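You operate a simulated robot arm through the tools that you are given. There is no shell and no other tool. Be economical: measure what you need, move in short steps, check, and stop when the job is done.

Carry out the task below with a simulated two-armed robot. There is one attempt and no reset: what you move stays moved.

## Task
Take the pink swab and put it on the blue counter mat. Put the notch module on top of the blue spare radio. Put the blue cloth on the top of the test desk away on the top of the mat. Take the yellow antenna and put it on the red card on the top of the island bench. Fetch the green antenna and stand it on top of the red spare radio. Put the purple attenuator on the top of the charger bench away on the top of the test desk. Open the lid of the pack box. Do these in any order. Set down upright: green antenna.

The check looks at the end state, three seconds after you hand in, the way a careful person would. Anything else that was tipped, shoved, dropped, spilled or broken makes it a failure. A push-on lid holds only when it is set on centred and level and pressed home; a screw cap is set on level and turned clockwise until tight. Flat cloth is picked up by pressing the open fingertips on it (5 to 10 N) and closing them slowly along it; thin cloth reads only 2 to 8 mm in the jaws.

## Robot
Two 7-joint arms with three-finger grippers on one trunk, on a base that drives. Base frame: it is fixed to the floor where the robot stands at the start and does not move with it; the origin is under the middle of the robot, x ahead of it, y to its left, z up; the surface under the hand at the start is at about z = 0.822. Units: m, degrees, N and s.
The left shoulder is at the start at [0.046, 0.154, 0.996], the right one opposite. With the tool pointing down near the work surface each hand reaches from about 0.18 to 0.62 m from the robot's upright axis, wherever it stands, measured 20 degrees to its own side. Places, roughly: blue cloth (6x4x3 cm) [-3.2, -0.7, 0.8]; blue counter mat [-1.3, 1.2, 0.9]; blue spare radio [-1.5, -2, 0.75]; green antenna (2x2x12 cm) [-3.1, -2.6, 0.9]; lid of the pack box [-3.3, -2.6, 0.9]; notch module [-3.25, -1.5, 0.75]; pink swab (2x2x13 cm) [0.5, -0.1, 0.9]; purple attenuator [-3.25, -4.25, 0.75]; red card [-1.5, -2.25, 0.75]; red spare radio [-3.25, -3.25, 0.75]; top of the mat [0.4, 0.5, 0.8]; top of the test desk [-3.3, -1.3, 0.8]; yellow antenna (2x2x12 cm) [-3.1, -2.5, 0.9]. Payload 2.69 kg a hand.
The tool frame of a hand sits at the grasp point between the pads (the TCP): z along the fingers, y along the line on which they close. The tips reach 0.029 m beyond it. Largest opening 0.12 m; the body of the gripper starts 0.078 m behind the TCP.
Orientation is that of the tool frame in the base frame, as a unit quaternion [x, y, z, w]. With the fingers straight down and closing along the base's y, the tool's x points along the base's -x, its y along +y and its z along -z.

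## Interface
- The arms move only by the tool move_arm. It takes "left_rows", "right_rows" or both (then of equal length, played together; a hand with none holds still); each is one flat list of numbers, 7 for each row, row after row: the turn, a rotation vector about the tool's x, y, z in units of 4 degrees (1.0 is 4 degrees), then the shift along the tool's x, y, z in units of 40 mm (1.0 is 40 mm), then the opening, from 0 (shut) to 1 (fully open). In form: [ax, ay, az, x, y, z, hand, ax, ay, az, x, y, z, hand, ...]. A call has 1 to 10 rows; each row shifts and turns the commanded pose from where the row before left it, along the tool's axes as they then stand. A call with a number of a shift or a turn outside -1 to 1 is refused whole. Each row takes 0.2 s and may step no farther than 0.05 m and 8.6 degrees from the row before; otherwise, or with a gripper value out of range, the whole call is refused. Where a pose cannot be reached the arm comes as near as it can. A force on the tool above 40 N (or 10 N above the force at the start of the call, whichever is more), or a blocked arm, ends the call early, and 0.2 s more pass. Each finger halts on what it meets, pressing with about 27 N; the grip force reading is that of the motor and also rises with nothing between the fingers. The clock runs only during rows and for 0.2 s after the last one: add rows that do not move to give the fingers time. It gives the time, the measured TCP pose, the force on the tool (base axes), the opening and the grip force at its end, in the units of the frame above (readings bear some noise), with the torque about the TCP (base axes, N m) and any sound that the robot's microphone picked up.
- Cameras (640 x 400 px; columns grow to the right, rows downward): "scene" is now at [0.164, 0.0135, 1.1584]; the picture's right is [0.14, -0.99, 0.00], its down [-0.44, -0.06, -0.90] and it looks along [0.89, 0.13, -0.44] (base axes); focal length 214 px, centre (320, 200). "left" rides on the left gripper at [0.063, 0, -0.104] in its tool frame; the picture's right is [0.00, 1.00, 0.00], its down [-0.83, 0.00, -0.56] and it looks along [-0.56, 0.00, 0.83] (tool axes); focal length 275 px, centre (320, 200). "right" rides on the right gripper at [0.063, 0, -0.104] in its tool frame; the picture's right is [0.00, 1.00, 0.00], its down [-0.83, 0.00, -0.56] and it looks along [-0.56, 0.00, 0.83] (tool axes); focal length 275 px, centre (320, 200). There is no depth. A picture from a camera that has moved, and an enlarged one, comes with that camera's place and axes in the base frame and with its lens.
- snapshot(camera): a new picture of that camera. No time passes.
- slide_trunk(by): slides the trunk up (or, below 0, down) by that many m; the arms and the scene camera ride with it, the base frame stays. It gives what a move gives, with no picture.
- steer(legs): drives the robot by 1 to 6 legs, each [ahead, left, turn to the left] in m, m and degrees, along the robot's own axes; the way and the turn of a leg run together, so that a leg with both is an arc; at most 1.5 m and 180 degrees a leg. The arms and the cameras ride along, it lands a little off, and it stops where it bumps. It gives what a move gives.
- turn_head(pan, tilt): turns the head with the scene camera to pan (to the left, within 80 degrees either way) and tilt (down, from -29 to 69), counted from straight ahead of the robot. It gives what a move gives.
- inspect(camera, box): a new picture of the part [left, top, right, bottom] of that camera's present view, enlarged. No time passes.
- close_job(): hands the job in; it is judged then, once.

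Work in short steps. Places have to be worked out from the pictures, the camera data and where the tool is seen: move nearer, look again, correct. Check each grasp and each placing, and mend what went wrong. You have 196 turns and 172 pictures in all, those below and enlarged ones among them. Open the grippers and draw the arms clear of the work before you hand the job in, unless the task says otherwise.

The tools are called as a command line: name --argument value ..., lists and objects as JSON in quotes. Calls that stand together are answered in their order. move_arm: Moves the arms, as the interface text tells. Its arguments: {"type":"object","properties":{"left_rows":{"type":"array","items":{"type":"number"}},"right_rows":{"type":"array","items":{"type":"number"}}},"required":[]} The other tools are called the same way: slide_trunk (by) slides the trunk up or down; steer (legs) drives the base; turn_head (pan, tilt) turns the head that bears the scene camera; snapshot (camera) takes a picture; inspect (camera, box) takes an enlarged picture of a part of a camera's view; close_job () hands the job in.

At the start:

```text
clock: 0.0
left_tcp_pos: [0.3819, 0.14, 1.1198]
left_orientation: [0.0, 1.0, 0.0, 0.001]
left_contact_force: [-0.2, 0.1, 0.1]
left_moment: [-0.03, 0.0, 0.0]
left_opening: 0.1202
left_finger_force: 0.1
right_tcp_pos: [0.3827, -0.1352, 1.0641]
right_orientation: [0.0, 1.0, 0.0, 0.0]
right_contact_force: [0.6, -0.4, -0.1]
right_moment: [-0.01, 0.01, 0.03]
right_opening: 0.1199
right_finger_force: 0.1
trunk travel left (down, up): [-0.365, 0.073]
robot x, y, heading: [-0.0026, -0.001, -0.1]
head pan, tilt: [8.1, 26.3]
```

scene: 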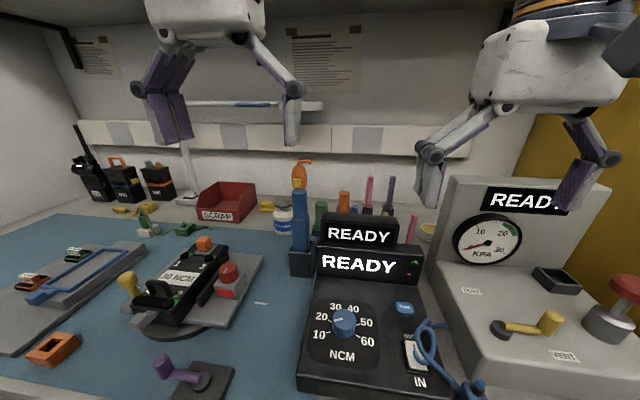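
right: 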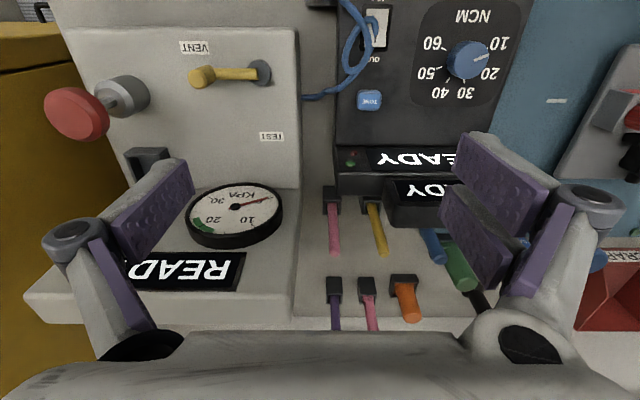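
left: 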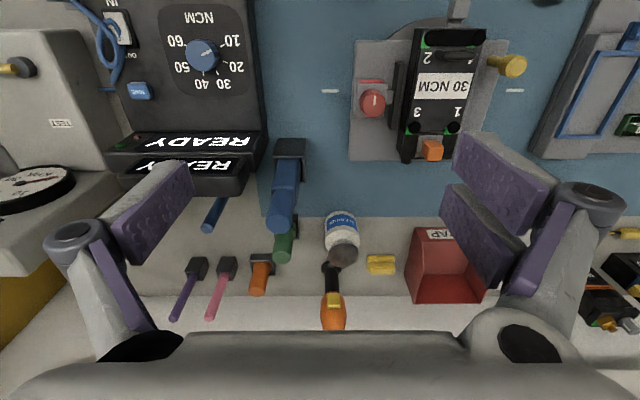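

I'll look closer at the swabs from both cameras before moving anything.

inspect --camera "right" --box '[280, 160, 480, 340]'

inspect --camera "scene" --box '[260, 150, 460, 290]'

```text
2.22 times, centred on (380, 250) of right
camera zoom: at [0.3205, -0.1361, 1.1692], right [0.0, 1.0, 0.0], down [0.83, 0.0, 0.56], along [0.56, 0.0, -0.83], focal length 612 px, centre (187, 89)
```

zoom: 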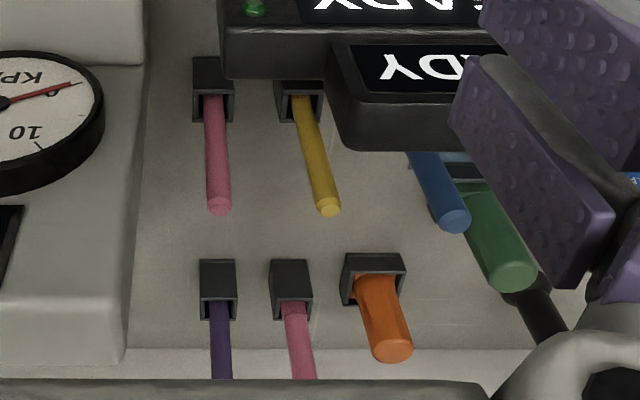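

```text
2.86 times, centred on (360, 220) of scene
camera zoom: at [0.164, 0.0135, 1.1584], right [0.14, -0.99, 0.0], down [-0.44, -0.06, -0.9], along [0.89, 0.13, -0.44], focal length 613 px, centre (206, 143)
```

zoom: 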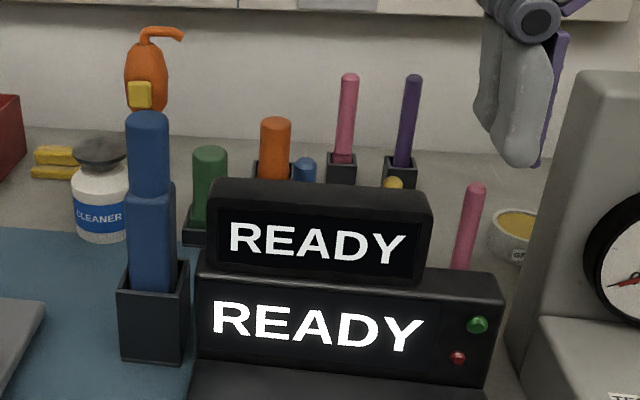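

Front pink swab (closest to the given spot) is at about [0.55, -0.12], top z≈0.94. Moving the right hand above it with a half-open gripper and looking.

move_arm --right_rows '[0, 0, 0, -1, 0.1, 0, 0.5, 0, 0, 0, -1, 0.1, 0, 0.5, 0, 0, 0, -1, 0.1, 0, 0.5, 0, 0, 0, -1, 0.1, 0, 0.5, 0, 0, 0, 0, 0, 0, 0.5]'

snapshot --camera "right"

snapshot --camera "scene"

```text
clock: 1.2
left_tcp_pos: [0.379, 0.1396, 1.1197]
left_orientation: [0.0, 1.0, 0.0, 0.0]
left_contact_force: [-0.4, -0.2, 0.8]
left_moment: [-0.04, -0.01, -0.01]
left_opening: 0.1198
left_finger_force: 0.0
right_tcp_pos: [0.5168, -0.1224, 1.0607]
right_orientation: [0.0, 1.0, -0.001, 0.001]
right_contact_force: [-3.6, -1.7, 11.5]
right_moment: [-0.46, 0.12, -0.15]
right_opening: 0.0645
right_finger_force: 2.9
right hand out of reach, approached as far as the arm can: row 4
trunk travel left (down, up): [-0.365, 0.073]
robot x, y, heading: [0.0019, 0.001, 0.1]
head pan, tilt: [8.1, 26.3]
```

```text
166 pictures are left
camera right: at [0.4544, -0.1229, 1.1644], right [0.0, 1.0, 0.0], down [0.83, 0.0, 0.56], along [0.56, 0.0, -0.83], focal length 275 px, centre (320, 200)
```

right: 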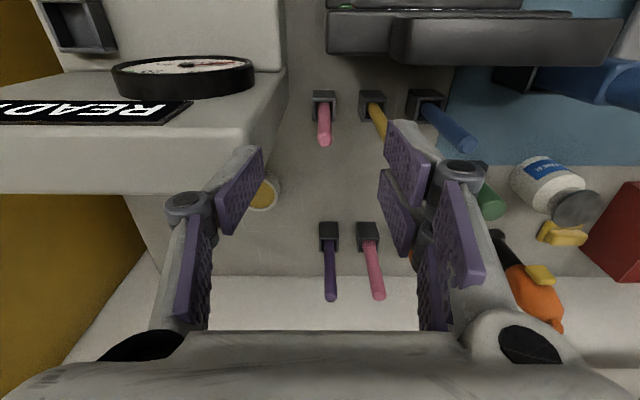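

```text
165 pictures are left
camera scene: at [0.1626, 0.0135, 1.1587], right [0.14, -0.99, 0.0], down [-0.44, -0.06, -0.9], along [0.89, 0.13, -0.44], focal length 214 px, centre (320, 200)
```

scene: 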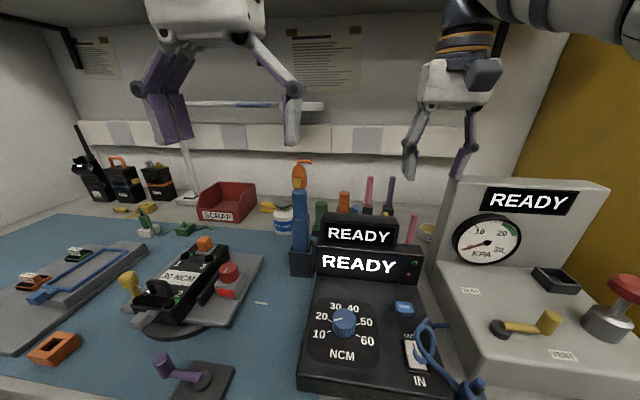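

Swab stands at about [0.543, -0.119], fingers straddle its y. Lowering (reach improves lower down).

move_arm --right_rows '[0, 0, 0, 0, 0, 1, 0.5, 0, 0, 0, 0, 0, 0.5, 0.5, 0, 0, 0, 0, 0, 0, 0.5]'

snapshot --camera "right"

```text
clock: 1.6
left_tcp_pos: [0.3845, 0.1392, 1.1162]
left_orientation: [0.0, 1.0, 0.001, -0.002]
left_contact_force: [1.9, 0.4, -0.2]
left_moment: [-0.04, 0.08, 0.02]
left_opening: 0.12
left_finger_force: 0.1
right_tcp_pos: [0.5216, -0.1274, 1.0414]
right_orientation: [0.003, 1.0, -0.003, 0.007]
right_contact_force: [0.4, 0.9, 2.5]
right_moment: [-0.06, 0.08, -0.05]
right_opening: 0.0658
right_finger_force: 0.0
trunk travel left (down, up): [-0.365, 0.073]
robot x, y, heading: [0.0016, 0.003, -0.2]
head pan, tilt: [8.1, 26.3]
stopped in row 1 (right hand): the force on the tool passed its limit at 45 N (the readings are from after the stop); the commanded pose is now the measured one
```

```text
164 pictures are left
camera right: at [0.4586, -0.1262, 1.1438], right [0.0, 1.0, -0.01], down [0.82, 0.0, 0.57], along [0.57, -0.01, -0.82], focal length 275 px, centre (320, 200)
```

right: 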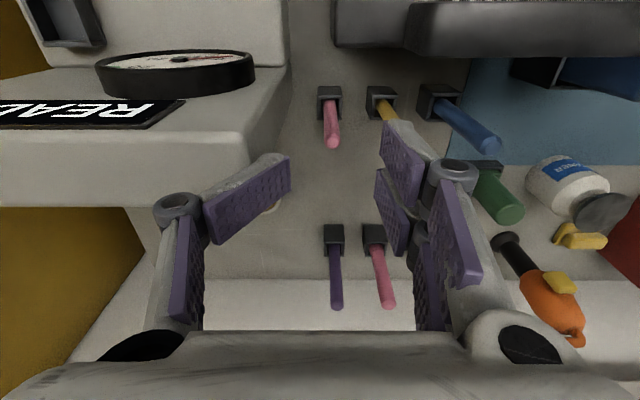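

The −y knuckle met the tall gauge panel's top edge (y≈-0.165, z≈1.03). I'll raise the trunk and turn the hand 90° so that it closes along x, clear of the panel.

slide_trunk --by 0.07

move_arm --right_rows '[0, 0, 1, 0, 0, 0, 0.5, 0, 0, 1, 0, 0, 0, 0.5, 0, 0, 1, 0, 0, 0, 0.5, 0, 0, 1, 0, 0, 0, 0.5, 0, 0, 1, 0, 0, 0, 0.5, 0, 0, 1, 0, 0, 0, 0.5, 0, 0, 1, 0, 0, 0, 0.5, 0, 0, 1, 0, 0, 0, 0.5, 0, 0, 1, 0, 0, 0, 0.5, 0, 0, 1, 0, 0, 0, 0.5]'

move_arm --right_rows '[0, 0, 1, 0, 0, 0, 0.5, 0, 0, 1, 0, 0, 0, 0.5, 0, 0, 1, 0, 0, 0, 0.5, 0, 0, 1, 0, 0, 0, 0.5, 0, 0, 1, 0, 0, 0, 0.5, 0, 0, 1, 0, 0, 0, 0.5, 0, 0, 1, 0, 0, 0, 0.5, 0, 0, 1, 0, 0, 0, 0.5, 0, 0, 1, 0, 0, 0, 0.5, 0, 0, 1, 0, 0, 0, 0.5]'

move_arm --right_rows '[0, 0, 1, 0, 0, 0, 0.5, 0, 0, 1, 0, 0, 0, 0.5, 0, 0, 0.5, 0, 0, 0, 0.5, 0, 0, 0, 0, 0, 0, 0.5]'

snapshot --camera "right"

```text
clock: 2.6
left_tcp_pos: [0.3834, 0.1399, 1.1873]
left_orientation: [0.001, 1.0, 0.0, -0.001]
left_contact_force: [1.1, 0.7, -0.9]
left_moment: [-0.02, 0.07, -0.01]
left_opening: 0.1201
left_finger_force: 0.1
right_tcp_pos: [0.4884, -0.1269, 1.1805]
right_orientation: [0.004, 0.997, -0.004, 0.078]
right_contact_force: [2.0, -0.8, -0.2]
right_moment: [0.01, 0.03, 0.0]
right_opening: 0.0599
right_finger_force: 0.1
trunk travel left (down, up): [-0.435, 0.003]
robot x, y, heading: [0.0006, -0.001, -0.1]
head pan, tilt: [8.1, 26.3]
```

```text
clock: 4.8
left_tcp_pos: [0.3813, 0.1396, 1.1888]
left_orientation: [0.0, 1.0, 0.0, 0.001]
left_contact_force: [0.2, -0.2, 0.0]
left_moment: [-0.01, 0.01, -0.02]
left_opening: 0.12
left_finger_force: 0.0
right_tcp_pos: [0.4859, -0.1277, 1.1824]
right_orientation: [0.345, 0.935, 0.023, 0.076]
right_contact_force: [-0.4, 0.2, 0.4]
right_moment: [0.01, -0.02, 0.01]
right_opening: 0.06
right_finger_force: 0.0
trunk travel left (down, up): [-0.435, 0.003]
robot x, y, heading: [0.0029, 0.002, -0.2]
head pan, tilt: [8.1, 26.3]
```

```text
clock: 7.0
left_tcp_pos: [0.3818, 0.1401, 1.1894]
left_orientation: [-0.001, 1.0, 0.001, 0.0]
left_contact_force: [-0.1, -0.9, -1.1]
left_moment: [0.04, 0.01, 0.0]
left_opening: 0.12
left_finger_force: 0.1
right_tcp_pos: [0.4868, -0.1275, 1.1831]
right_orientation: [0.644, 0.761, 0.048, 0.062]
right_contact_force: [-1.0, 0.3, -0.1]
right_moment: [0.03, 0.02, 0.0]
right_opening: 0.0598
right_finger_force: 0.1
trunk travel left (down, up): [-0.435, 0.003]
robot x, y, heading: [0.0006, -0.0017, -0.1]
head pan, tilt: [8.1, 26.3]
```

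```text
clock: 8.0
left_tcp_pos: [0.3818, 0.1402, 1.1889]
left_orientation: [0.0, 1.0, 0.001, 0.0]
left_contact_force: [0.2, -0.5, 0.4]
left_moment: [-0.01, 0.02, 0.01]
left_opening: 0.1201
left_finger_force: 0.1
right_tcp_pos: [0.4868, -0.127, 1.1833]
right_orientation: [0.707, 0.703, 0.054, 0.059]
right_contact_force: [-0.5, -0.6, 1.0]
right_moment: [0.0, 0.03, -0.03]
right_opening: 0.06
right_finger_force: 0.0
trunk travel left (down, up): [-0.435, 0.003]
robot x, y, heading: [0.003, -0.001, -0.3]
head pan, tilt: [8.1, 26.3]
```

```text
163 pictures are left
camera right: at [0.4707, -0.0638, 1.2855], right [0.99, 0.0, 0.16], down [-0.09, -0.83, 0.55], along [0.13, -0.56, -0.82], focal length 275 px, centre (320, 200)
```

right: 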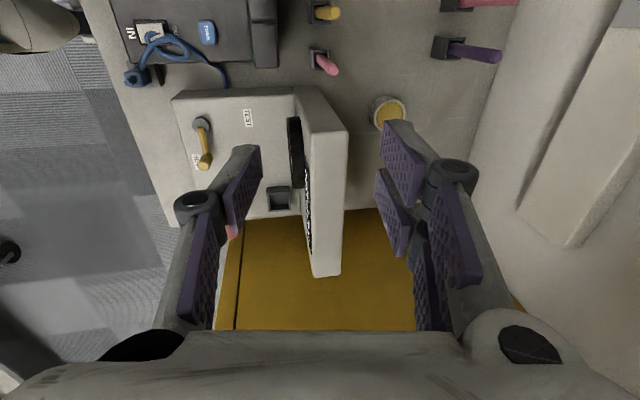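

The hand is tilted 9° from the stop; levelling it, then moving above the swab.

move_arm --right_rows '[1, 0, 0, 0, 0, 0, 0.45, 1, 0, 0, 0, 0, 0, 0.45, 0.29, 0, 0, 0, 0, 0, 0.45, 0, 0, 0, 0.2, 0.7, 0, 0.45, 0, 0, 0, 0, 0.7, 0, 0.45, 0, 0, 0, 0, 0, 0.8, 0.45, 0, 0, 0, 0, 0, 0.8, 0.45, 0, 0, 0, 0, 0, 0, 0.45]'

snapshot --camera "right"

snapshot --camera "scene"

```text
clock: 9.8
left_tcp_pos: [0.3813, 0.1382, 1.1895]
left_orientation: [-0.001, 1.0, 0.001, 0.001]
left_contact_force: [0.3, -0.4, 0.7]
left_moment: [-0.01, 0.0, -0.01]
left_opening: 0.1198
left_finger_force: 0.1
right_tcp_pos: [0.4798, -0.1171, 1.1025]
right_orientation: [0.71, 0.704, 0.022, 0.027]
right_contact_force: [-0.4, 0.1, 0.3]
right_moment: [-0.04, 0.0, 0.0]
right_opening: 0.054
right_finger_force: 0.0
right hand out of reach, approached as far as the arm can: row 1, 2, 4, 5
trunk travel left (down, up): [-0.435, 0.003]
robot x, y, heading: [-0.0032, -0.0017, -0.1]
head pan, tilt: [8.1, 26.3]
```

```text
162 pictures are left
camera right: at [0.4718, -0.0525, 1.2058], right [1.0, 0.0, 0.07], down [-0.04, -0.83, 0.56], along [0.06, -0.56, -0.83], focal length 275 px, centre (320, 200)
```

right: 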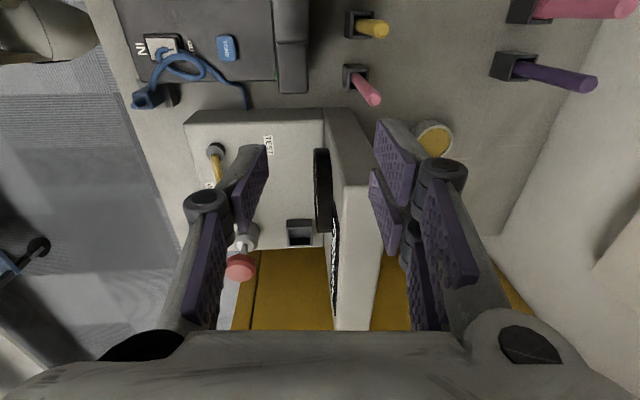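

```text
161 pictures are left
camera scene: at [0.0999, 0.0133, 1.2391], right [0.14, -0.99, 0.0], down [-0.44, -0.06, -0.9], along [0.89, 0.13, -0.44], focal length 214 px, centre (320, 200)
```

scene: 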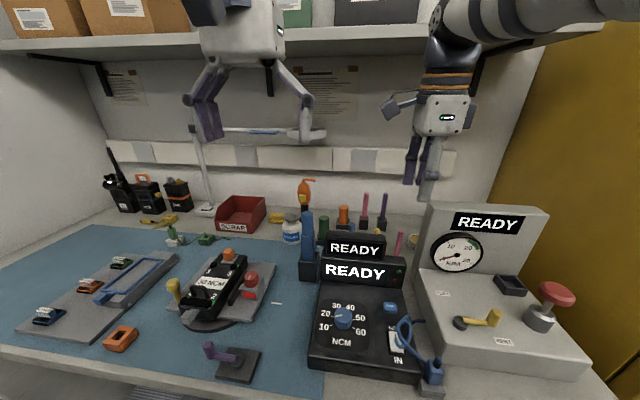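

Raising the trunk draws the shoulders back ~6 cm, so the hand falls short. The bench allows some space perhaps; I try driving ahead 6 cm (hands are all clear above).

steer --legs '[[0.06, 0, 0]]'

snapshot --camera "right"

```text
clock: 10.9
left_tcp_pos: [0.4369, 0.1388, 1.1879]
left_orientation: [-0.001, 1.0, 0.0, 0.0]
left_contact_force: [-0.8, 0.0, -1.2]
left_moment: [0.01, -0.05, -0.01]
left_opening: 0.1199
left_finger_force: 0.2
right_tcp_pos: [0.5323, -0.1155, 1.1023]
right_orientation: [0.71, 0.704, 0.022, 0.026]
right_contact_force: [-0.4, 0.2, 0.5]
right_moment: [-0.02, -0.05, -0.01]
right_opening: 0.0545
right_finger_force: 0.2
trunk travel left (down, up): [-0.435, 0.003]
robot x, y, heading: [0.0551, 0.0009, -0.2]
head pan, tilt: [8.1, 26.3]
stopped in leg 1: the robot was blocked; the commanded pose is now the measured one
```

```text
160 pictures are left
camera right: at [0.5268, -0.0526, 1.2049], right [1.0, 0.0, 0.07], down [-0.04, -0.83, 0.56], along [0.05, -0.56, -0.83], focal length 275 px, centre (320, 200)
```

right: 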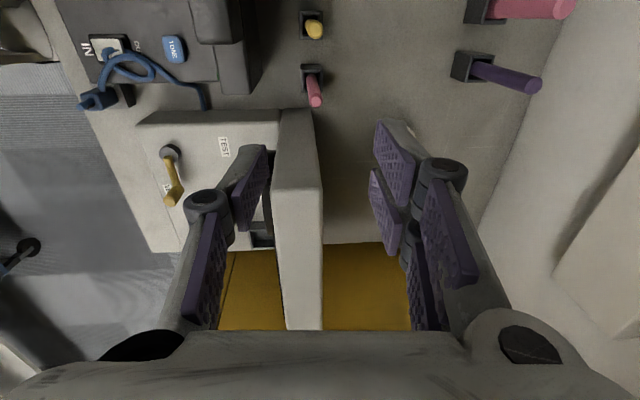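

Bumped the bench lightly at x=0.055, good enough. Swab top reads [0.540, -0.120]; levelling and lowering partway.

move_arm --right_rows '[0.95, 0, 0, 0, 0.2, 0, 0.45, 0, 0, 0, -0.1, 0, 1, 0.45, 0, 0, 0, 0, 0, 1, 0.45, 0, 0, 0, 0, 0, 0.8, 0.45, 0, 0, 0, 0, 0, 0, 0.45]'

snapshot --camera "right"

```text
clock: 12.2
left_tcp_pos: [0.4365, 0.1397, 1.1881]
left_orientation: [-0.001, 1.0, 0.0, 0.0]
left_contact_force: [-0.6, 0.2, 0.4]
left_moment: [0.02, 0.0, 0.0]
left_opening: 0.1203
left_finger_force: 0.1
right_tcp_pos: [0.5415, -0.1188, 0.988]
right_orientation: [0.71, 0.704, -0.002, 0.003]
right_contact_force: [0.3, 0.4, 0.1]
right_moment: [-0.03, 0.01, -0.01]
right_opening: 0.0541
right_finger_force: 0.0
trunk travel left (down, up): [-0.435, 0.003]
robot x, y, heading: [0.0561, -0.0004, -0.1]
head pan, tilt: [8.1, 26.3]
```

```text
159 pictures are left
camera right: at [0.5435, -0.0563, 1.0919], right [1.0, 0.0, 0.0], down [0.0, -0.83, 0.56], along [0.0, -0.56, -0.83], focal length 275 px, centre (320, 200)
```

right: 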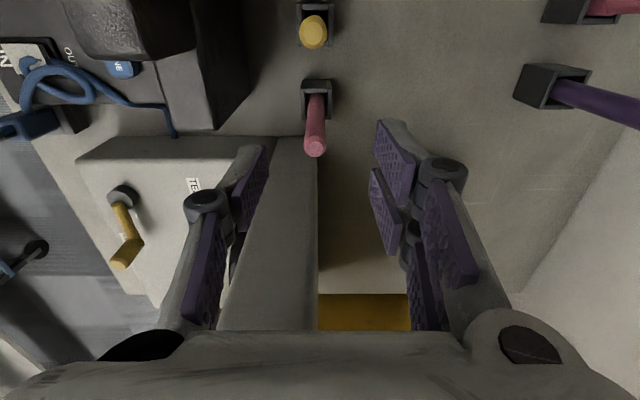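

Aligned (swab [0.541, -0.120]). Lower 7 cm and close.

move_arm --right_rows '[0, 0, 0, 0, 0, 0.9, 0.45, 0, 0, 0, 0, 0, 0.85, 0.45, 0, 0, 0, 0, 0, 0, 0.45, 0, 0, 0, 0, 0, 0, 0, 0, 0, 0, 0, 0, 0, 0, 0, 0, 0, 0, 0, 0, 0, 0, 0, 0, 0, 0, 0, 0]'

snapshot --camera "right"

```text
clock: 12.7
left_tcp_pos: [0.4355, 0.1398, 1.1874]
left_orientation: [0.0, 1.0, 0.0, 0.0]
left_contact_force: [1.0, 0.7, -0.6]
left_moment: [0.04, 0.07, 0.02]
left_opening: 0.1198
left_finger_force: 0.0
right_tcp_pos: [0.5439, -0.12, 0.9452]
right_orientation: [0.71, 0.704, 0.004, 0.009]
right_contact_force: [-8.9, 4.3, 16.0]
right_moment: [-0.95, -0.46, -0.42]
right_opening: 0.0537
right_finger_force: 0.1
trunk travel left (down, up): [-0.435, 0.003]
robot x, y, heading: [0.055, 0.0021, 0.0]
head pan, tilt: [8.1, 26.3]
stopped in row 2 (right hand): the force on the tool passed its limit at 50 N (the readings are from after the stop); the commanded pose is now the measured one
```

```text
158 pictures are left
camera right: at [0.5434, -0.056, 1.0492], right [1.0, 0.0, 0.02], down [-0.01, -0.83, 0.56], along [0.01, -0.56, -0.83], focal length 275 px, centre (320, 200)
```

right: 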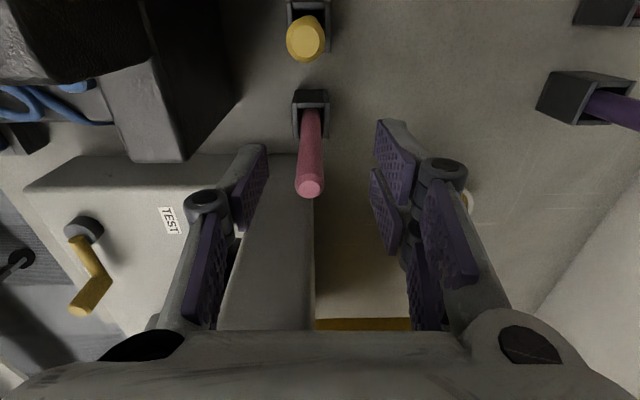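

By the moment, the hand's body touches the panel top near [0.534,-0.16,1.015]. The fingertips already overlap the swab by ~28 mm, so I back off 3 mm and close here.

move_arm --right_rows '[0.25, 0, 0, 0.05, 0, -0.08, 0.45, 0, 0, 0, 0, 0, 0, 0.2, 0, 0, 0, 0, 0, 0, 0, 0, 0, 0, 0, 0, 0, 0, 0, 0, 0, 0, 0, 0, 0]'

snapshot --camera "right"

```text
clock: 13.9
left_tcp_pos: [0.4374, 0.14, 1.1878]
left_orientation: [0.0, 1.0, 0.0, -0.001]
left_contact_force: [-0.5, -0.5, -0.9]
left_moment: [0.02, 0.03, 0.01]
left_opening: 0.12
left_finger_force: 0.1
right_tcp_pos: [0.5448, -0.1167, 0.9465]
right_orientation: [0.709, 0.705, -0.004, 0.002]
right_contact_force: [-4.6, 0.2, -1.4]
right_moment: [0.0, 0.52, 0.03]
right_opening: 0.0081
right_finger_force: 27.0
trunk travel left (down, up): [-0.435, 0.003]
robot x, y, heading: [0.0563, 0.0035, -0.1]
head pan, tilt: [8.1, 26.3]
```

```text
157 pictures are left
camera right: at [0.5457, -0.0539, 1.05], right [1.0, 0.0, 0.0], down [0.0, -0.83, 0.56], along [0.0, -0.56, -0.83], focal length 275 px, centre (320, 200)
```

right: 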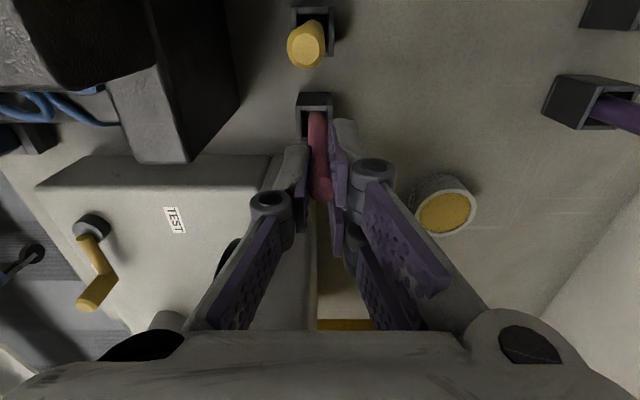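

Gripped (8 mm). Lifting straight up 20 cm in steps.

move_arm --right_rows '[0, 0, 0, 0, 0, -0.7, 0, 0, 0, 0, 0, 0, -0.8, 0, 0, 0, 0, 0, 0, -0.8, 0, 0, 0, 0, 0, 0, -0.8, 0, 0, 0, 0, 0, 0, -0.8, 0, 0, 0, 0, 0, 0, 0, 0]'

snapshot --camera "right"

snapshot --camera "scene"

```text
clock: 15.3
left_tcp_pos: [0.4362, 0.1393, 1.1873]
left_orientation: [0.001, 1.0, 0.0, -0.001]
left_contact_force: [0.7, -0.4, 0.3]
left_moment: [-0.01, 0.02, 0.01]
left_opening: 0.1201
left_finger_force: 0.1
right_tcp_pos: [0.5472, -0.1176, 1.1036]
right_orientation: [0.709, 0.705, -0.004, 0.001]
right_contact_force: [-0.4, -0.6, 0.5]
right_moment: [0.0, -0.02, -0.01]
right_opening: 0.0079
right_finger_force: 26.6
trunk travel left (down, up): [-0.435, 0.003]
robot x, y, heading: [0.0494, 0.0041, 0.1]
head pan, tilt: [8.1, 26.3]
```

```text
156 pictures are left
camera right: at [0.5484, -0.0536, 1.2065], right [1.0, 0.0, 0.0], down [0.0, -0.83, 0.56], along [0.0, -0.56, -0.83], focal length 275 px, centre (320, 200)
```

right: 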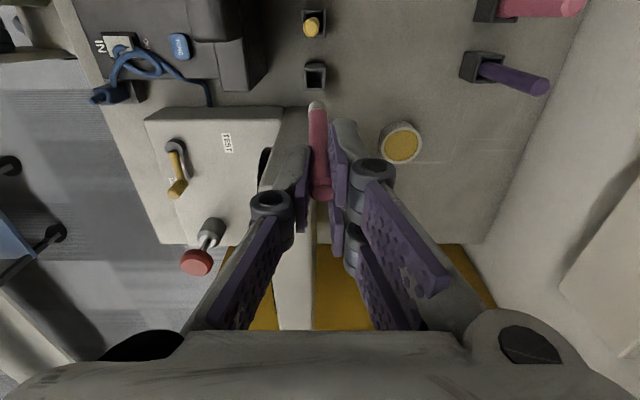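

```text
155 pictures are left
camera scene: at [0.1551, 0.0134, 1.239], right [0.14, -0.99, 0.0], down [-0.44, -0.06, -0.9], along [0.89, 0.13, -0.44], focal length 214 px, centre (320, 200)
```

scene: 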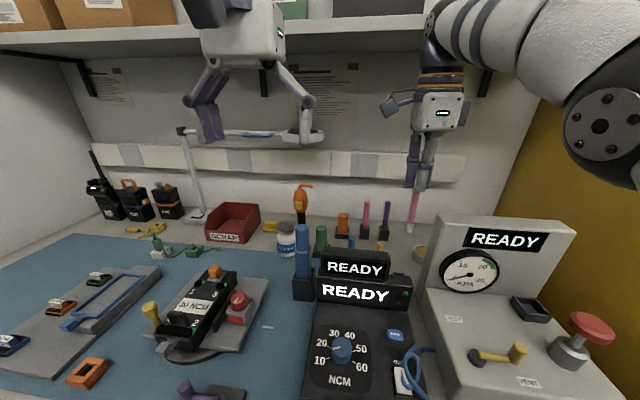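

Swab held with its tip near z≈0.97. Raise a bit and pull back before reversing the base out.

move_arm --right_rows '[0, 0, 0, 0, 0, -0.8, 0, 0, 0, 0, 0, -0.8, -0.5, 0, 0, 0, 0, 0, -1, 0, 0, 0, 0, 0, 0, -1, 0, 0, 0, 0, 0, 0, -1, 0, 0, 0, 0, 0, 0, 0, 0, 0]'

turn_head --pan 80 --tilt 15

snapshot --camera "scene"

```text
clock: 16.7
left_tcp_pos: [0.4364, 0.1396, 1.1884]
left_orientation: [-0.001, 1.0, 0.0, -0.001]
left_contact_force: [0.1, 0.8, -0.3]
left_moment: [0.0, 0.01, 0.0]
left_opening: 0.1201
left_finger_force: 0.0
right_tcp_pos: [0.4343, -0.1118, 1.1579]
right_orientation: [0.712, 0.703, -0.002, -0.002]
right_contact_force: [0.9, -0.3, 0.2]
right_moment: [0.01, 0.0, -0.02]
right_opening: 0.0079
right_finger_force: 27.1
right hand out of reach, approached as far as the arm can: row 1, 4, 5
trunk travel left (down, up): [-0.435, 0.003]
robot x, y, heading: [0.0517, 0.0001, -0.2]
head pan, tilt: [8.1, 26.3]
```

```text
clock: 18.1
left_tcp_pos: [0.4374, 0.1399, 1.1879]
left_orientation: [0.0, 1.0, 0.0, -0.001]
left_contact_force: [-0.1, 0.0, 1.0]
left_moment: [0.0, -0.03, 0.0]
left_opening: 0.1201
left_finger_force: 0.0
right_tcp_pos: [0.4335, -0.1103, 1.1578]
right_orientation: [0.71, 0.704, -0.004, 0.001]
right_contact_force: [-0.7, 0.6, 0.1]
right_moment: [-0.01, 0.02, -0.03]
right_opening: 0.0079
right_finger_force: 27.0
trunk travel left (down, up): [-0.435, 0.003]
robot x, y, heading: [0.0593, 0.0011, -0.2]
head pan, tilt: [80.0, 15.0]
```

```text
154 pictures are left
camera scene: at [0.0806, 0.0924, 1.2573], right [0.98, -0.18, 0.0], down [-0.05, -0.25, -0.97], along [0.17, 0.95, -0.26], focal length 214 px, centre (320, 200)
```

scene: 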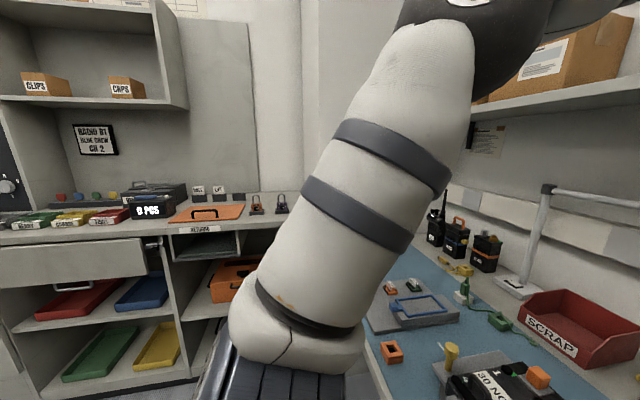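

Backing straight out 0.6 m, then look around to the left.

steer --legs '[[-0.6, 0, 0]]'

turn_head --pan 80 --tilt 30

snapshot --camera "scene"

turn_head --pan -80 --tilt 30

snapshot --camera "scene"

```text
clock: 21.6
left_tcp_pos: [-0.1651, 0.1402, 1.1879]
left_orientation: [0.0, 1.0, 0.0, -0.001]
left_contact_force: [0.5, 0.4, -0.2]
left_moment: [0.01, 0.01, -0.01]
left_opening: 0.1199
left_finger_force: 0.0
right_tcp_pos: [-0.1678, -0.1095, 1.1578]
right_orientation: [0.71, 0.704, -0.004, 0.002]
right_contact_force: [-0.3, -0.1, 1.3]
right_moment: [-0.03, 0.0, 0.0]
right_opening: 0.0078
right_finger_force: 27.7
trunk travel left (down, up): [-0.435, 0.003]
robot x, y, heading: [-0.5461, 0.0041, -0.2]
head pan, tilt: [80.0, 15.0]
```

```text
clock: 22.3
left_tcp_pos: [-0.1654, 0.1411, 1.1874]
left_orientation: [0.001, 1.0, 0.0, 0.0]
left_contact_force: [-0.7, 0.7, 0.6]
left_moment: [-0.04, 0.01, 0.0]
left_opening: 0.12
left_finger_force: 0.1
right_tcp_pos: [-0.1687, -0.1097, 1.1583]
right_orientation: [0.71, 0.704, -0.004, 0.001]
right_contact_force: [0.5, -0.4, 0.4]
right_moment: [0.01, 0.01, -0.02]
right_opening: 0.0076
right_finger_force: 27.3
trunk travel left (down, up): [-0.435, 0.003]
robot x, y, heading: [-0.5478, -0.0011, -0.2]
head pan, tilt: [80.0, 30.0]
```

```text
153 pictures are left
camera scene: at [-0.5225, 0.0901, 1.2331], right [0.98, -0.17, 0.0], down [-0.09, -0.49, -0.87], along [0.15, 0.85, -0.5], focal length 214 px, centre (320, 200)
```

scene: 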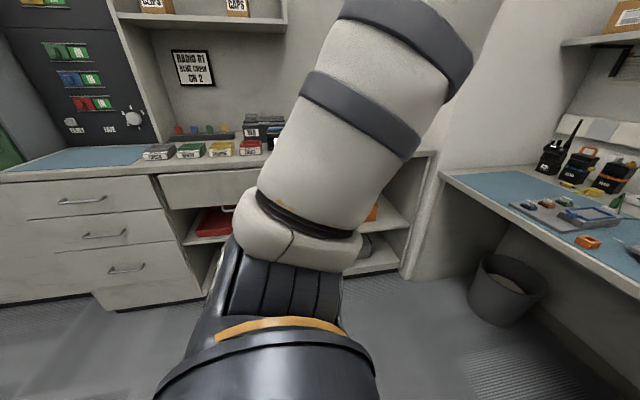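

```text
clock: 24.8
left_tcp_pos: [-0.1657, 0.1408, 1.1877]
left_orientation: [0.0, 1.0, 0.0, -0.001]
left_contact_force: [0.9, 0.9, 0.5]
left_moment: [-0.02, 0.0, 0.02]
left_opening: 0.1199
left_finger_force: 0.1
right_tcp_pos: [-0.1675, -0.1104, 1.1594]
right_orientation: [0.711, 0.703, 0.0, -0.001]
right_contact_force: [0.5, 0.0, 0.4]
right_moment: [0.02, -0.02, -0.03]
right_opening: 0.0077
right_finger_force: 27.2
trunk travel left (down, up): [-0.435, 0.003]
robot x, y, heading: [-0.5446, 0.0025, -0.0]
head pan, tilt: [-80.0, 30.0]
```

```text
152 pictures are left
camera scene: at [-0.45, 0.0208, 1.2329], right [0.22, -0.98, 0.0], down [-0.49, -0.11, -0.87], along [0.84, 0.19, -0.5], focal length 214 px, centre (320, 200)
```

scene: 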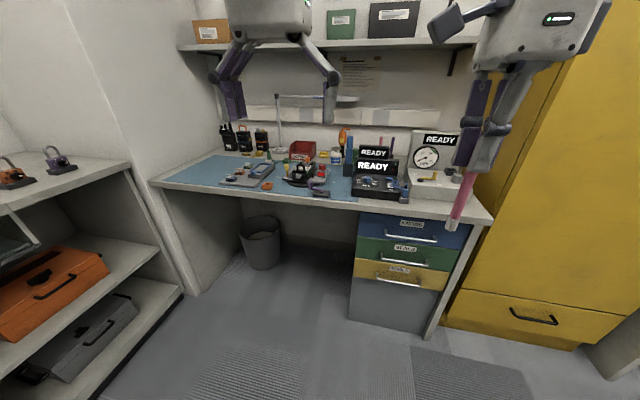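

Blue mat counter lies ahead-left, floor clear. Turn left 90°, sidestep to x≈-1.3 and approach partway.

steer --legs '[[0, 0, 90], [0, 0.8, 0], [0.45, 0, 0]]'

turn_head --pan 0 --tilt 40

snapshot --camera "scene"

```text
clock: 37.5
left_tcp_pos: [-1.5025, 0.8244, 1.1884]
left_orientation: [0.709, -0.705, 0.0, 0.001]
left_contact_force: [0.0, 1.1, -1.0]
left_moment: [-0.01, -0.01, -0.02]
left_opening: 0.12
left_finger_force: 0.0
right_tcp_pos: [-1.2516, 0.8243, 1.1585]
right_orientation: [0.002, 1.0, -0.002, 0.0]
right_contact_force: [0.8, 0.4, -0.3]
right_moment: [-0.01, -0.01, 0.0]
right_opening: 0.0074
right_finger_force: 27.4
trunk travel left (down, up): [-0.435, 0.003]
robot x, y, heading: [-1.3587, 0.441, 90.6]
head pan, tilt: [-80.0, 30.0]
```

```text
clock: 39.1
left_tcp_pos: [-1.5024, 0.8245, 1.1876]
left_orientation: [0.71, -0.705, 0.002, 0.0]
left_contact_force: [0.2, 0.0, 0.2]
left_moment: [-0.01, -0.01, 0.02]
left_opening: 0.1198
left_finger_force: 0.2
right_tcp_pos: [-1.2488, 0.8245, 1.1576]
right_orientation: [0.003, 1.0, -0.004, -0.004]
right_contact_force: [0.2, -0.7, -0.6]
right_moment: [0.03, 0.0, 0.01]
right_opening: 0.0074
right_finger_force: 27.3
trunk travel left (down, up): [-0.435, 0.003]
robot x, y, heading: [-1.3558, 0.4415, 90.5]
head pan, tilt: [0.0, 40.0]
```

```text
151 pictures are left
camera scene: at [-1.3742, 0.5385, 1.2305], right [0.98, 0.2, 0.0], down [0.1, -0.51, -0.85], along [-0.17, 0.84, -0.52], focal length 214 px, centre (320, 200)
```

scene: 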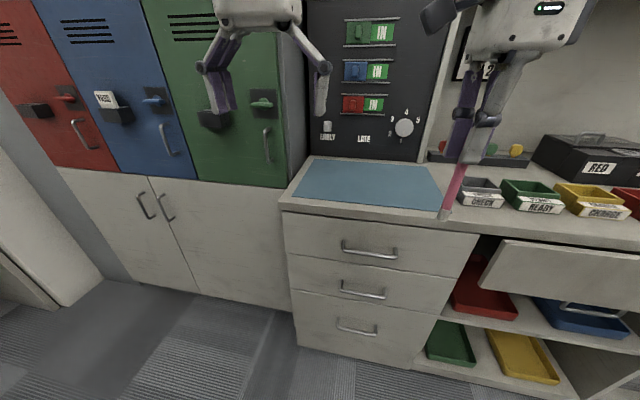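

Mat spans roughly x -1.57..-1.13, y 1.1..1.38 at z≈0.88. I'll tilt the right hand ~72° so the swab lies nearly flat pointing left, then approach.

move_arm --right_rows '[0, 1, 0, 0, 0, 0, 0, 0, 1, 0, 0, 0, 0, 0, 0, 1, 0, 0, 0, 0, 0, 0, 1, 0, 0, 0, 0, 0, 0, 1, 0, 0, 0, 0, 0, 0, 1, 0, 0, 0, 0, 0, 0, 1, 0, 0, 0, 0, 0, 0, 1, 0, 0, 0, 0, 0, 0, 1, 0, 0, 0, 0, 0, 0, 1, 0, 0, 0, 0, 0]'

move_arm --right_rows '[0, 1, 0, 0, 0, 0, 0, 0, 1, 0, 0, 0, 0, 0, 0, 1, 0, 0, 0, 0, 0, 0, 1, 0, 0, 0, 0, 0, 0, 1, 0, 0, 0, 0, 0, 0, 1, 0, 0, 0, 0, 0, 0, 1, 0, 0, 0, 0, 0, 0, 1, 0, 0, 0, 0, 0, 0, 0, 0, 0, 0, 0, 0]'

steer --legs '[[0.25, 0, -1]]'

snapshot --camera "scene"

snapshot --camera "right"

```text
clock: 41.3
left_tcp_pos: [-1.5025, 0.8251, 1.1877]
left_orientation: [0.71, -0.704, 0.001, 0.001]
left_contact_force: [0.5, 0.1, 0.2]
left_moment: [0.04, -0.02, 0.01]
left_opening: 0.1201
left_finger_force: 0.1
right_tcp_pos: [-1.251, 0.8232, 1.1584]
right_orientation: [0.003, 0.939, -0.001, -0.343]
right_contact_force: [0.5, -0.2, 0.5]
right_moment: [0.02, -0.01, -0.04]
right_opening: 0.0077
right_finger_force: 26.6
trunk travel left (down, up): [-0.435, 0.003]
robot x, y, heading: [-1.3574, 0.445, 90.2]
head pan, tilt: [0.0, 40.0]
```

```text
clock: 43.3
left_tcp_pos: [-1.5029, 0.8243, 1.1882]
left_orientation: [0.71, -0.705, 0.001, 0.001]
left_contact_force: [0.0, 0.8, -0.2]
left_moment: [-0.05, -0.01, 0.01]
left_opening: 0.1198
left_finger_force: 0.2
right_tcp_pos: [-1.2514, 0.8231, 1.1599]
right_orientation: [0.002, 0.809, 0.0, -0.588]
right_contact_force: [-0.2, -0.1, 0.1]
right_moment: [-0.01, 0.01, -0.01]
right_opening: 0.0078
right_finger_force: 27.5
trunk travel left (down, up): [-0.435, 0.003]
robot x, y, heading: [-1.3592, 0.4451, 90.6]
head pan, tilt: [0.0, 40.0]
```

```text
clock: 45.1
left_tcp_pos: [-1.4928, 1.0823, 1.1878]
left_orientation: [-0.702, 0.713, 0.0, -0.001]
left_contact_force: [-0.1, 1.3, -0.7]
left_moment: [-0.03, -0.02, 0.03]
left_opening: 0.12
left_finger_force: 0.0
right_tcp_pos: [-1.2414, 1.0744, 1.1587]
right_orientation: [0.011, 0.809, 0.005, -0.588]
right_contact_force: [-0.6, -0.1, 0.3]
right_moment: [0.0, -0.01, 0.02]
right_opening: 0.0074
right_finger_force: 27.3
trunk travel left (down, up): [-0.435, 0.003]
robot x, y, heading: [-1.3595, 0.6961, 89.2]
head pan, tilt: [0.0, 40.0]
```

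```text
150 pictures are left
camera scene: at [-1.3536, 0.7894, 1.2177], right [1.0, -0.02, 0.0], down [-0.01, -0.64, -0.77], along [0.01, 0.77, -0.64], focal length 214 px, centre (320, 200)
```

scene: 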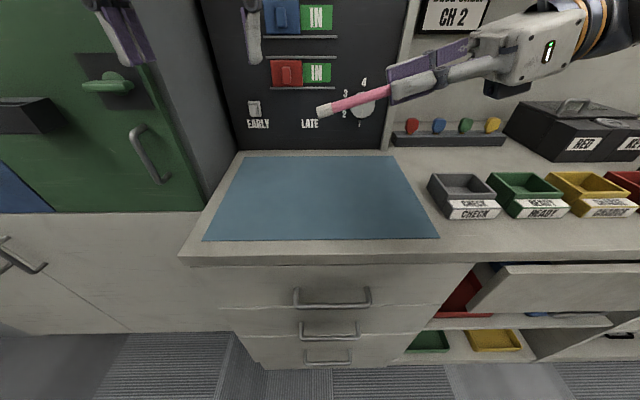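

```text
149 pictures are left
camera right: at [-1.1606, 1.0727, 1.251], right [0.02, 1.0, 0.0], down [0.79, -0.02, -0.62], along [-0.62, 0.02, -0.79], focal length 275 px, centre (320, 200)
```

right: 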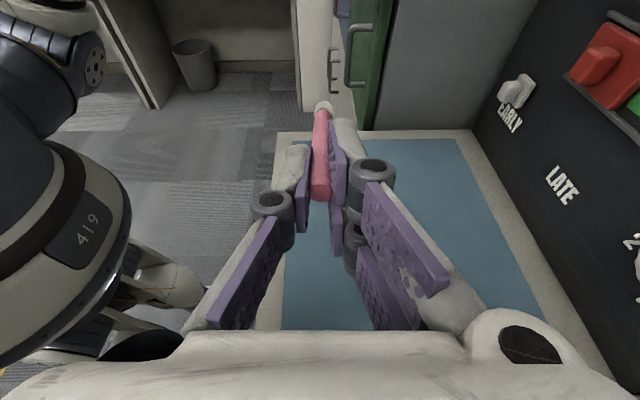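

Mat y range ≈1.07–1.43, x -1.59..-1.11. Moving the hand to about [-1.37, 1.21] and lowering toward z≈0.98.

move_arm --right_rows '[0, 0, 0, 0.25, 0.875, 0.775, 0, 0, 0, 0, 0.25, 0.875, 0.775, 0, 0, 0, 0, 0.25, 0.875, 0.775, 0, 0, 0, 0, 0.25, 0.875, 0.775, 0, 0, 0, 0, -0.856, 0, 0.278, 0, 0, 0, 0, -0.856, 0, 0.278, 0, 0, 0, 0, -0.856, 0, 0.278, 0, 0, 0, 0, -0.856, 0, 0.278, 0, 0, 0, 0, -0.856, 0, 0.278, 0, 0, 0, 0, 0, 0, 0, 0]'

snapshot --camera "scene"

snapshot --camera "right"

```text
clock: 47.3
left_tcp_pos: [-1.493, 1.0818, 1.188]
left_orientation: [-0.701, 0.713, 0.0, -0.001]
left_contact_force: [-0.5, -0.1, 0.0]
left_moment: [0.02, -0.01, -0.02]
left_opening: 0.1197
left_finger_force: 0.1
right_tcp_pos: [-1.3683, 1.2192, 0.9785]
right_orientation: [0.011, 0.809, 0.007, -0.588]
right_contact_force: [0.5, 0.7, 0.6]
right_moment: [0.04, -0.01, -0.04]
right_opening: 0.0075
right_finger_force: 26.8
trunk travel left (down, up): [-0.435, 0.003]
robot x, y, heading: [-1.3586, 0.6972, 88.9]
head pan, tilt: [0.0, 40.0]
```

```text
148 pictures are left
camera scene: at [-1.3537, 0.7885, 1.2178], right [1.0, -0.02, 0.0], down [-0.01, -0.64, -0.77], along [0.01, 0.77, -0.64], focal length 214 px, centre (320, 200)
```

scene: 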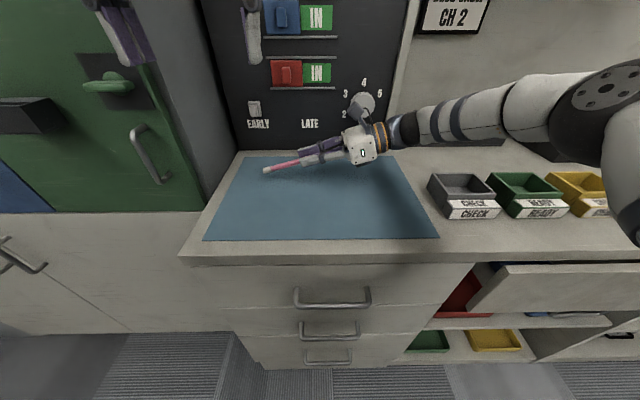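

```text
147 pictures are left
camera right: at [-1.2884, 1.2169, 1.0711], right [0.03, 1.0, 0.0], down [0.79, -0.02, -0.62], along [-0.62, 0.02, -0.79], focal length 275 px, centre (320, 200)
```

right: 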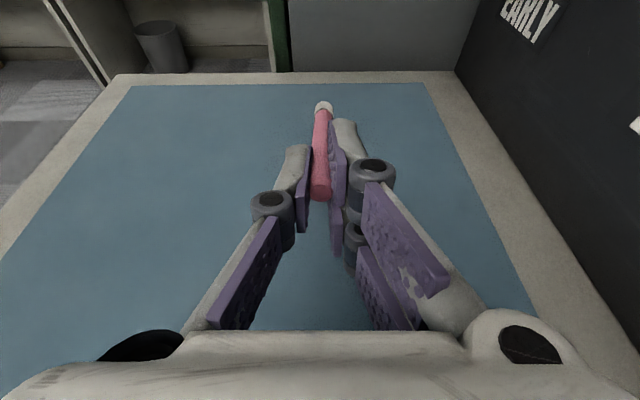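

Hand over the mat and away from trays. Lowering 4.5 cm toward contact.

move_arm --right_rows '[0, 0, 0, -0.476, 0, 0.155, 0, 0, 0, 0, -0.476, 0, 0.155, 0, 0, 0, 0, -0.118, 0, 0.039, 0, 0, 0, 0, 0, 0, 0, 0]'

inspect --camera "scene" --box '[220, 120, 420, 245]'

```text
clock: 48.0
left_tcp_pos: [-1.4904, 1.0793, 1.1871]
left_orientation: [-0.701, 0.713, 0.0, -0.001]
left_contact_force: [0.7, 0.7, -0.4]
left_moment: [-0.02, 0.02, -0.01]
left_opening: 0.1202
left_finger_force: 0.0
right_tcp_pos: [-1.3667, 1.2211, 0.9511]
right_orientation: [0.008, 0.803, 0.014, -0.596]
right_contact_force: [4.6, -5.5, 22.5]
right_moment: [0.07, 0.28, 0.19]
right_opening: 0.0093
right_finger_force: 27.2
trunk travel left (down, up): [-0.435, 0.003]
robot x, y, heading: [-1.3575, 0.6941, 88.9]
head pan, tilt: [0.0, 40.0]
stopped in row 3 (right hand): the force on the tool passed its limit at 42 N (the readings are from after the stop); the commanded pose is now the measured one
```

```text
3.20 times, centred on (320, 182) of scene
camera zoom: at [-1.3529, 0.7874, 1.2179], right [1.0, -0.02, 0.0], down [-0.01, -0.64, -0.77], along [0.01, 0.77, -0.64], focal length 686 px, centre (320, 256)
```

zoom: 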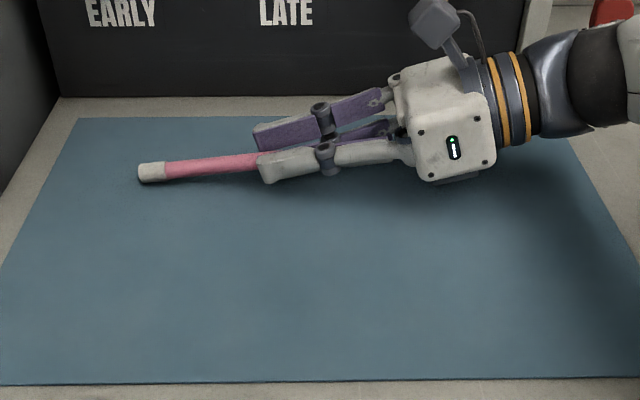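

Contact at z≈0.95; swab tip is on the mat. Ease up slightly and open gently.

move_arm --right_rows '[0, 0, 0, 0.08, 0, -0.02, 0.08, 0, 0, 0, 0, 0, 0, 0.15, 0, 0, 0, 0, 0, 0, 0.25, 0, 0, 0, 0, 0, 0, 0.35, 0, 0, 0, 0, 0, 0, 0.35]'

inspect --camera "scene" --box '[220, 120, 420, 245]'

snapshot --camera "right"

```text
clock: 49.2
left_tcp_pos: [-1.4928, 1.079, 1.1884]
left_orientation: [-0.701, 0.713, -0.001, 0.0]
left_contact_force: [0.6, -0.2, -1.0]
left_moment: [-0.04, 0.04, -0.06]
left_opening: 0.12
left_finger_force: 0.0
right_tcp_pos: [-1.3703, 1.2193, 0.9502]
right_orientation: [0.008, 0.805, 0.011, -0.594]
right_contact_force: [-12.3, -6.2, 19.2]
right_moment: [0.19, 0.68, 0.33]
right_opening: 0.042
right_finger_force: 0.0
trunk travel left (down, up): [-0.435, 0.003]
robot x, y, heading: [-1.3582, 0.6974, 89.2]
head pan, tilt: [0.0, 40.0]
```

```text
3.20 times, centred on (320, 182) of scene
camera zoom: at [-1.355, 0.7868, 1.2179], right [1.0, -0.02, 0.0], down [-0.01, -0.64, -0.77], along [0.01, 0.77, -0.64], focal length 686 px, centre (320, 256)
```

zoom: 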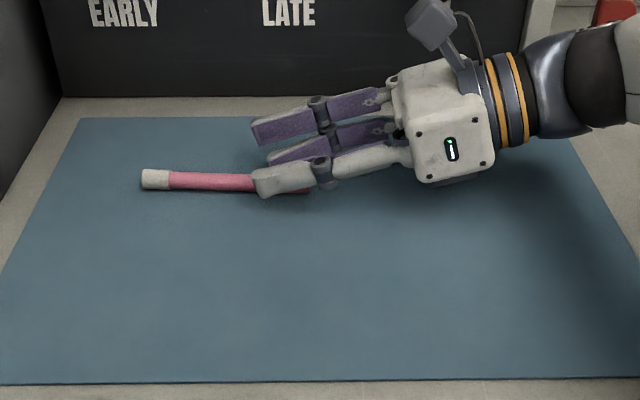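

```text
144 pictures are left
camera right: at [-1.2881, 1.2156, 1.041], right [0.03, 1.0, 0.01], down [0.78, -0.01, -0.63], along [-0.63, 0.03, -0.78], focal length 275 px, centre (320, 200)
```

right: 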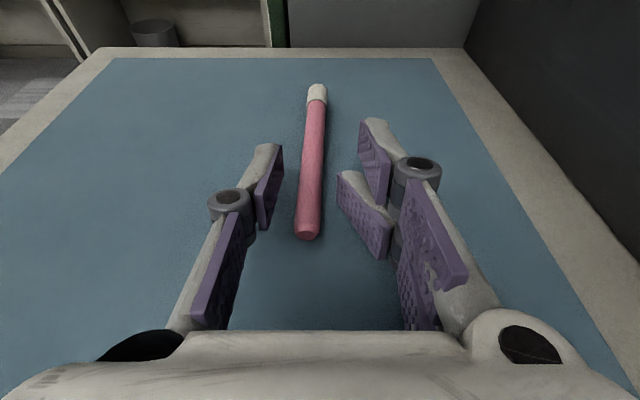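

Swab rests on the mat. Lifting off and un-tilting the hand.

move_arm --right_rows '[0, 0, 0, 0.9, 0, -0.29, 0.35, 0, 0, 0, 0.95, 0, -0.31, 0.35, 0, 0, 0, 0.95, 0, -0.31, 0.35, 0, 0, 0, 0.95, 0, -0.31, 0.35, 0, 0, 0, 0.95, 0, -0.31, 0.35, 0, 0, 0, 0.95, 0, -0.31, 0.35, 0, 0, 0, 0, -1, 0, 0.35, 0, 0, 0, 0, -1, 0, 0.35, 0, 0, 0, 0, -1, 0, 0.35]'

move_arm --right_rows '[0, -1, 0, 0, 0, 0, 0.35, 0, -1, 0, 0, 0, 0, 0.35, 0, -1, 0, 0, 0, 0, 0.35, 0, -1, 0, 0, 0, 0, 0.35, 0, -1, 0, 0, 0, 0, 0.35, 0, -1, 0, 0, 0, 0, 0.35, 0, -1, 0, 0, 0, 0, 0.35, 0, -1, 0, 0, 0, 0, 0.35, 0, -1, 0, 0, 0, 0, 0.35]'

move_arm --right_rows '[0, -1, 0, 0, 0, 0, 0.35, 0, -1, 0, 0, 0, 0, 0.35, 0, -1, 0, 0, 0, 0, 0.35, 0, -1, 0, 0, 0, 0, 0.35, 0, -1, 0, 0, 0, 0, 0.35, 0, -1, 0, 0, 0, 0, 0.35, 0, -1, 0, 0, 0, 0, 0.35, 0, -1, 0, 0, 0, 0, 0.35, 0, -1, 0, 0, 0, 0, 0.35]'

snapshot --camera "scene"

```text
clock: 51.2
left_tcp_pos: [-1.4905, 1.0802, 1.19]
left_orientation: [-0.701, 0.713, 0.0, 0.0]
left_contact_force: [-0.3, -0.1, 0.1]
left_moment: [0.0, 0.02, 0.0]
left_opening: 0.12
left_finger_force: 0.0
right_tcp_pos: [-1.3683, 1.0988, 1.1864]
right_orientation: [0.01, 0.805, 0.013, -0.593]
right_contact_force: [0.6, -1.0, 0.5]
right_moment: [0.04, 0.0, -0.06]
right_opening: 0.0422
right_finger_force: 0.0
trunk travel left (down, up): [-0.435, 0.003]
robot x, y, heading: [-1.3577, 0.6957, 89.1]
head pan, tilt: [0.0, 40.0]
```

```text
clock: 53.2
left_tcp_pos: [-1.4927, 1.0811, 1.1883]
left_orientation: [-0.701, 0.713, -0.002, -0.001]
left_contact_force: [-0.3, 0.0, -0.2]
left_moment: [0.03, 0.0, -0.04]
left_opening: 0.1199
left_finger_force: 0.0
right_tcp_pos: [-1.3676, 1.0985, 1.1854]
right_orientation: [0.014, 0.95, 0.008, -0.313]
right_contact_force: [-0.3, -1.0, -0.5]
right_moment: [0.0, -0.01, 0.0]
right_opening: 0.0418
right_finger_force: 0.0
trunk travel left (down, up): [-0.435, 0.003]
robot x, y, heading: [-1.3579, 0.6973, 89.1]
head pan, tilt: [0.0, 40.0]
```

```text
clock: 55.2
left_tcp_pos: [-1.4972, 1.0833, 1.1855]
left_orientation: [-0.705, 0.709, 0.0, -0.006]
left_contact_force: [-2.1, 0.1, 0.4]
left_moment: [-0.03, -0.34, 0.0]
left_opening: 0.12
left_finger_force: 0.0
right_tcp_pos: [-1.3706, 1.1047, 1.169]
right_orientation: [0.019, 1.0, 0.007, -0.014]
right_contact_force: [2.8, -0.4, -1.4]
right_moment: [0.07, 0.18, 0.03]
right_opening: 0.042
right_finger_force: 0.1
right hand out of reach, approached as far as the arm can: row 9
trunk travel left (down, up): [-0.435, 0.003]
robot x, y, heading: [-1.355, 0.6953, 88.9]
head pan, tilt: [0.0, 40.0]
stopped in row 9 (left hand): the force on the tool passed its limit at 58 N (the readings are from after the stop); the commanded pose is now the measured one
```

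```text
143 pictures are left
camera scene: at [-1.3535, 0.7891, 1.2177], right [1.0, -0.02, 0.0], down [-0.01, -0.64, -0.77], along [0.01, 0.77, -0.64], focal length 214 px, centre (320, 200)
```

scene: 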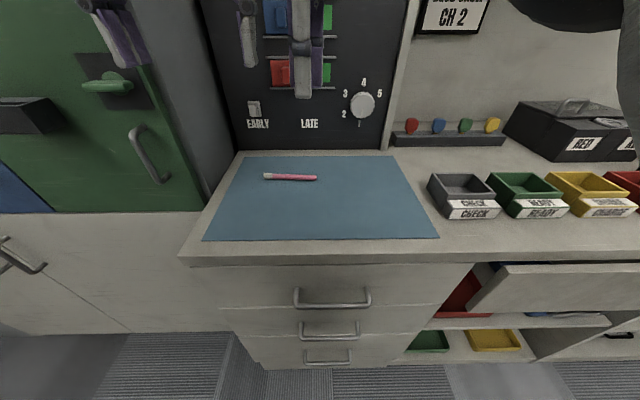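

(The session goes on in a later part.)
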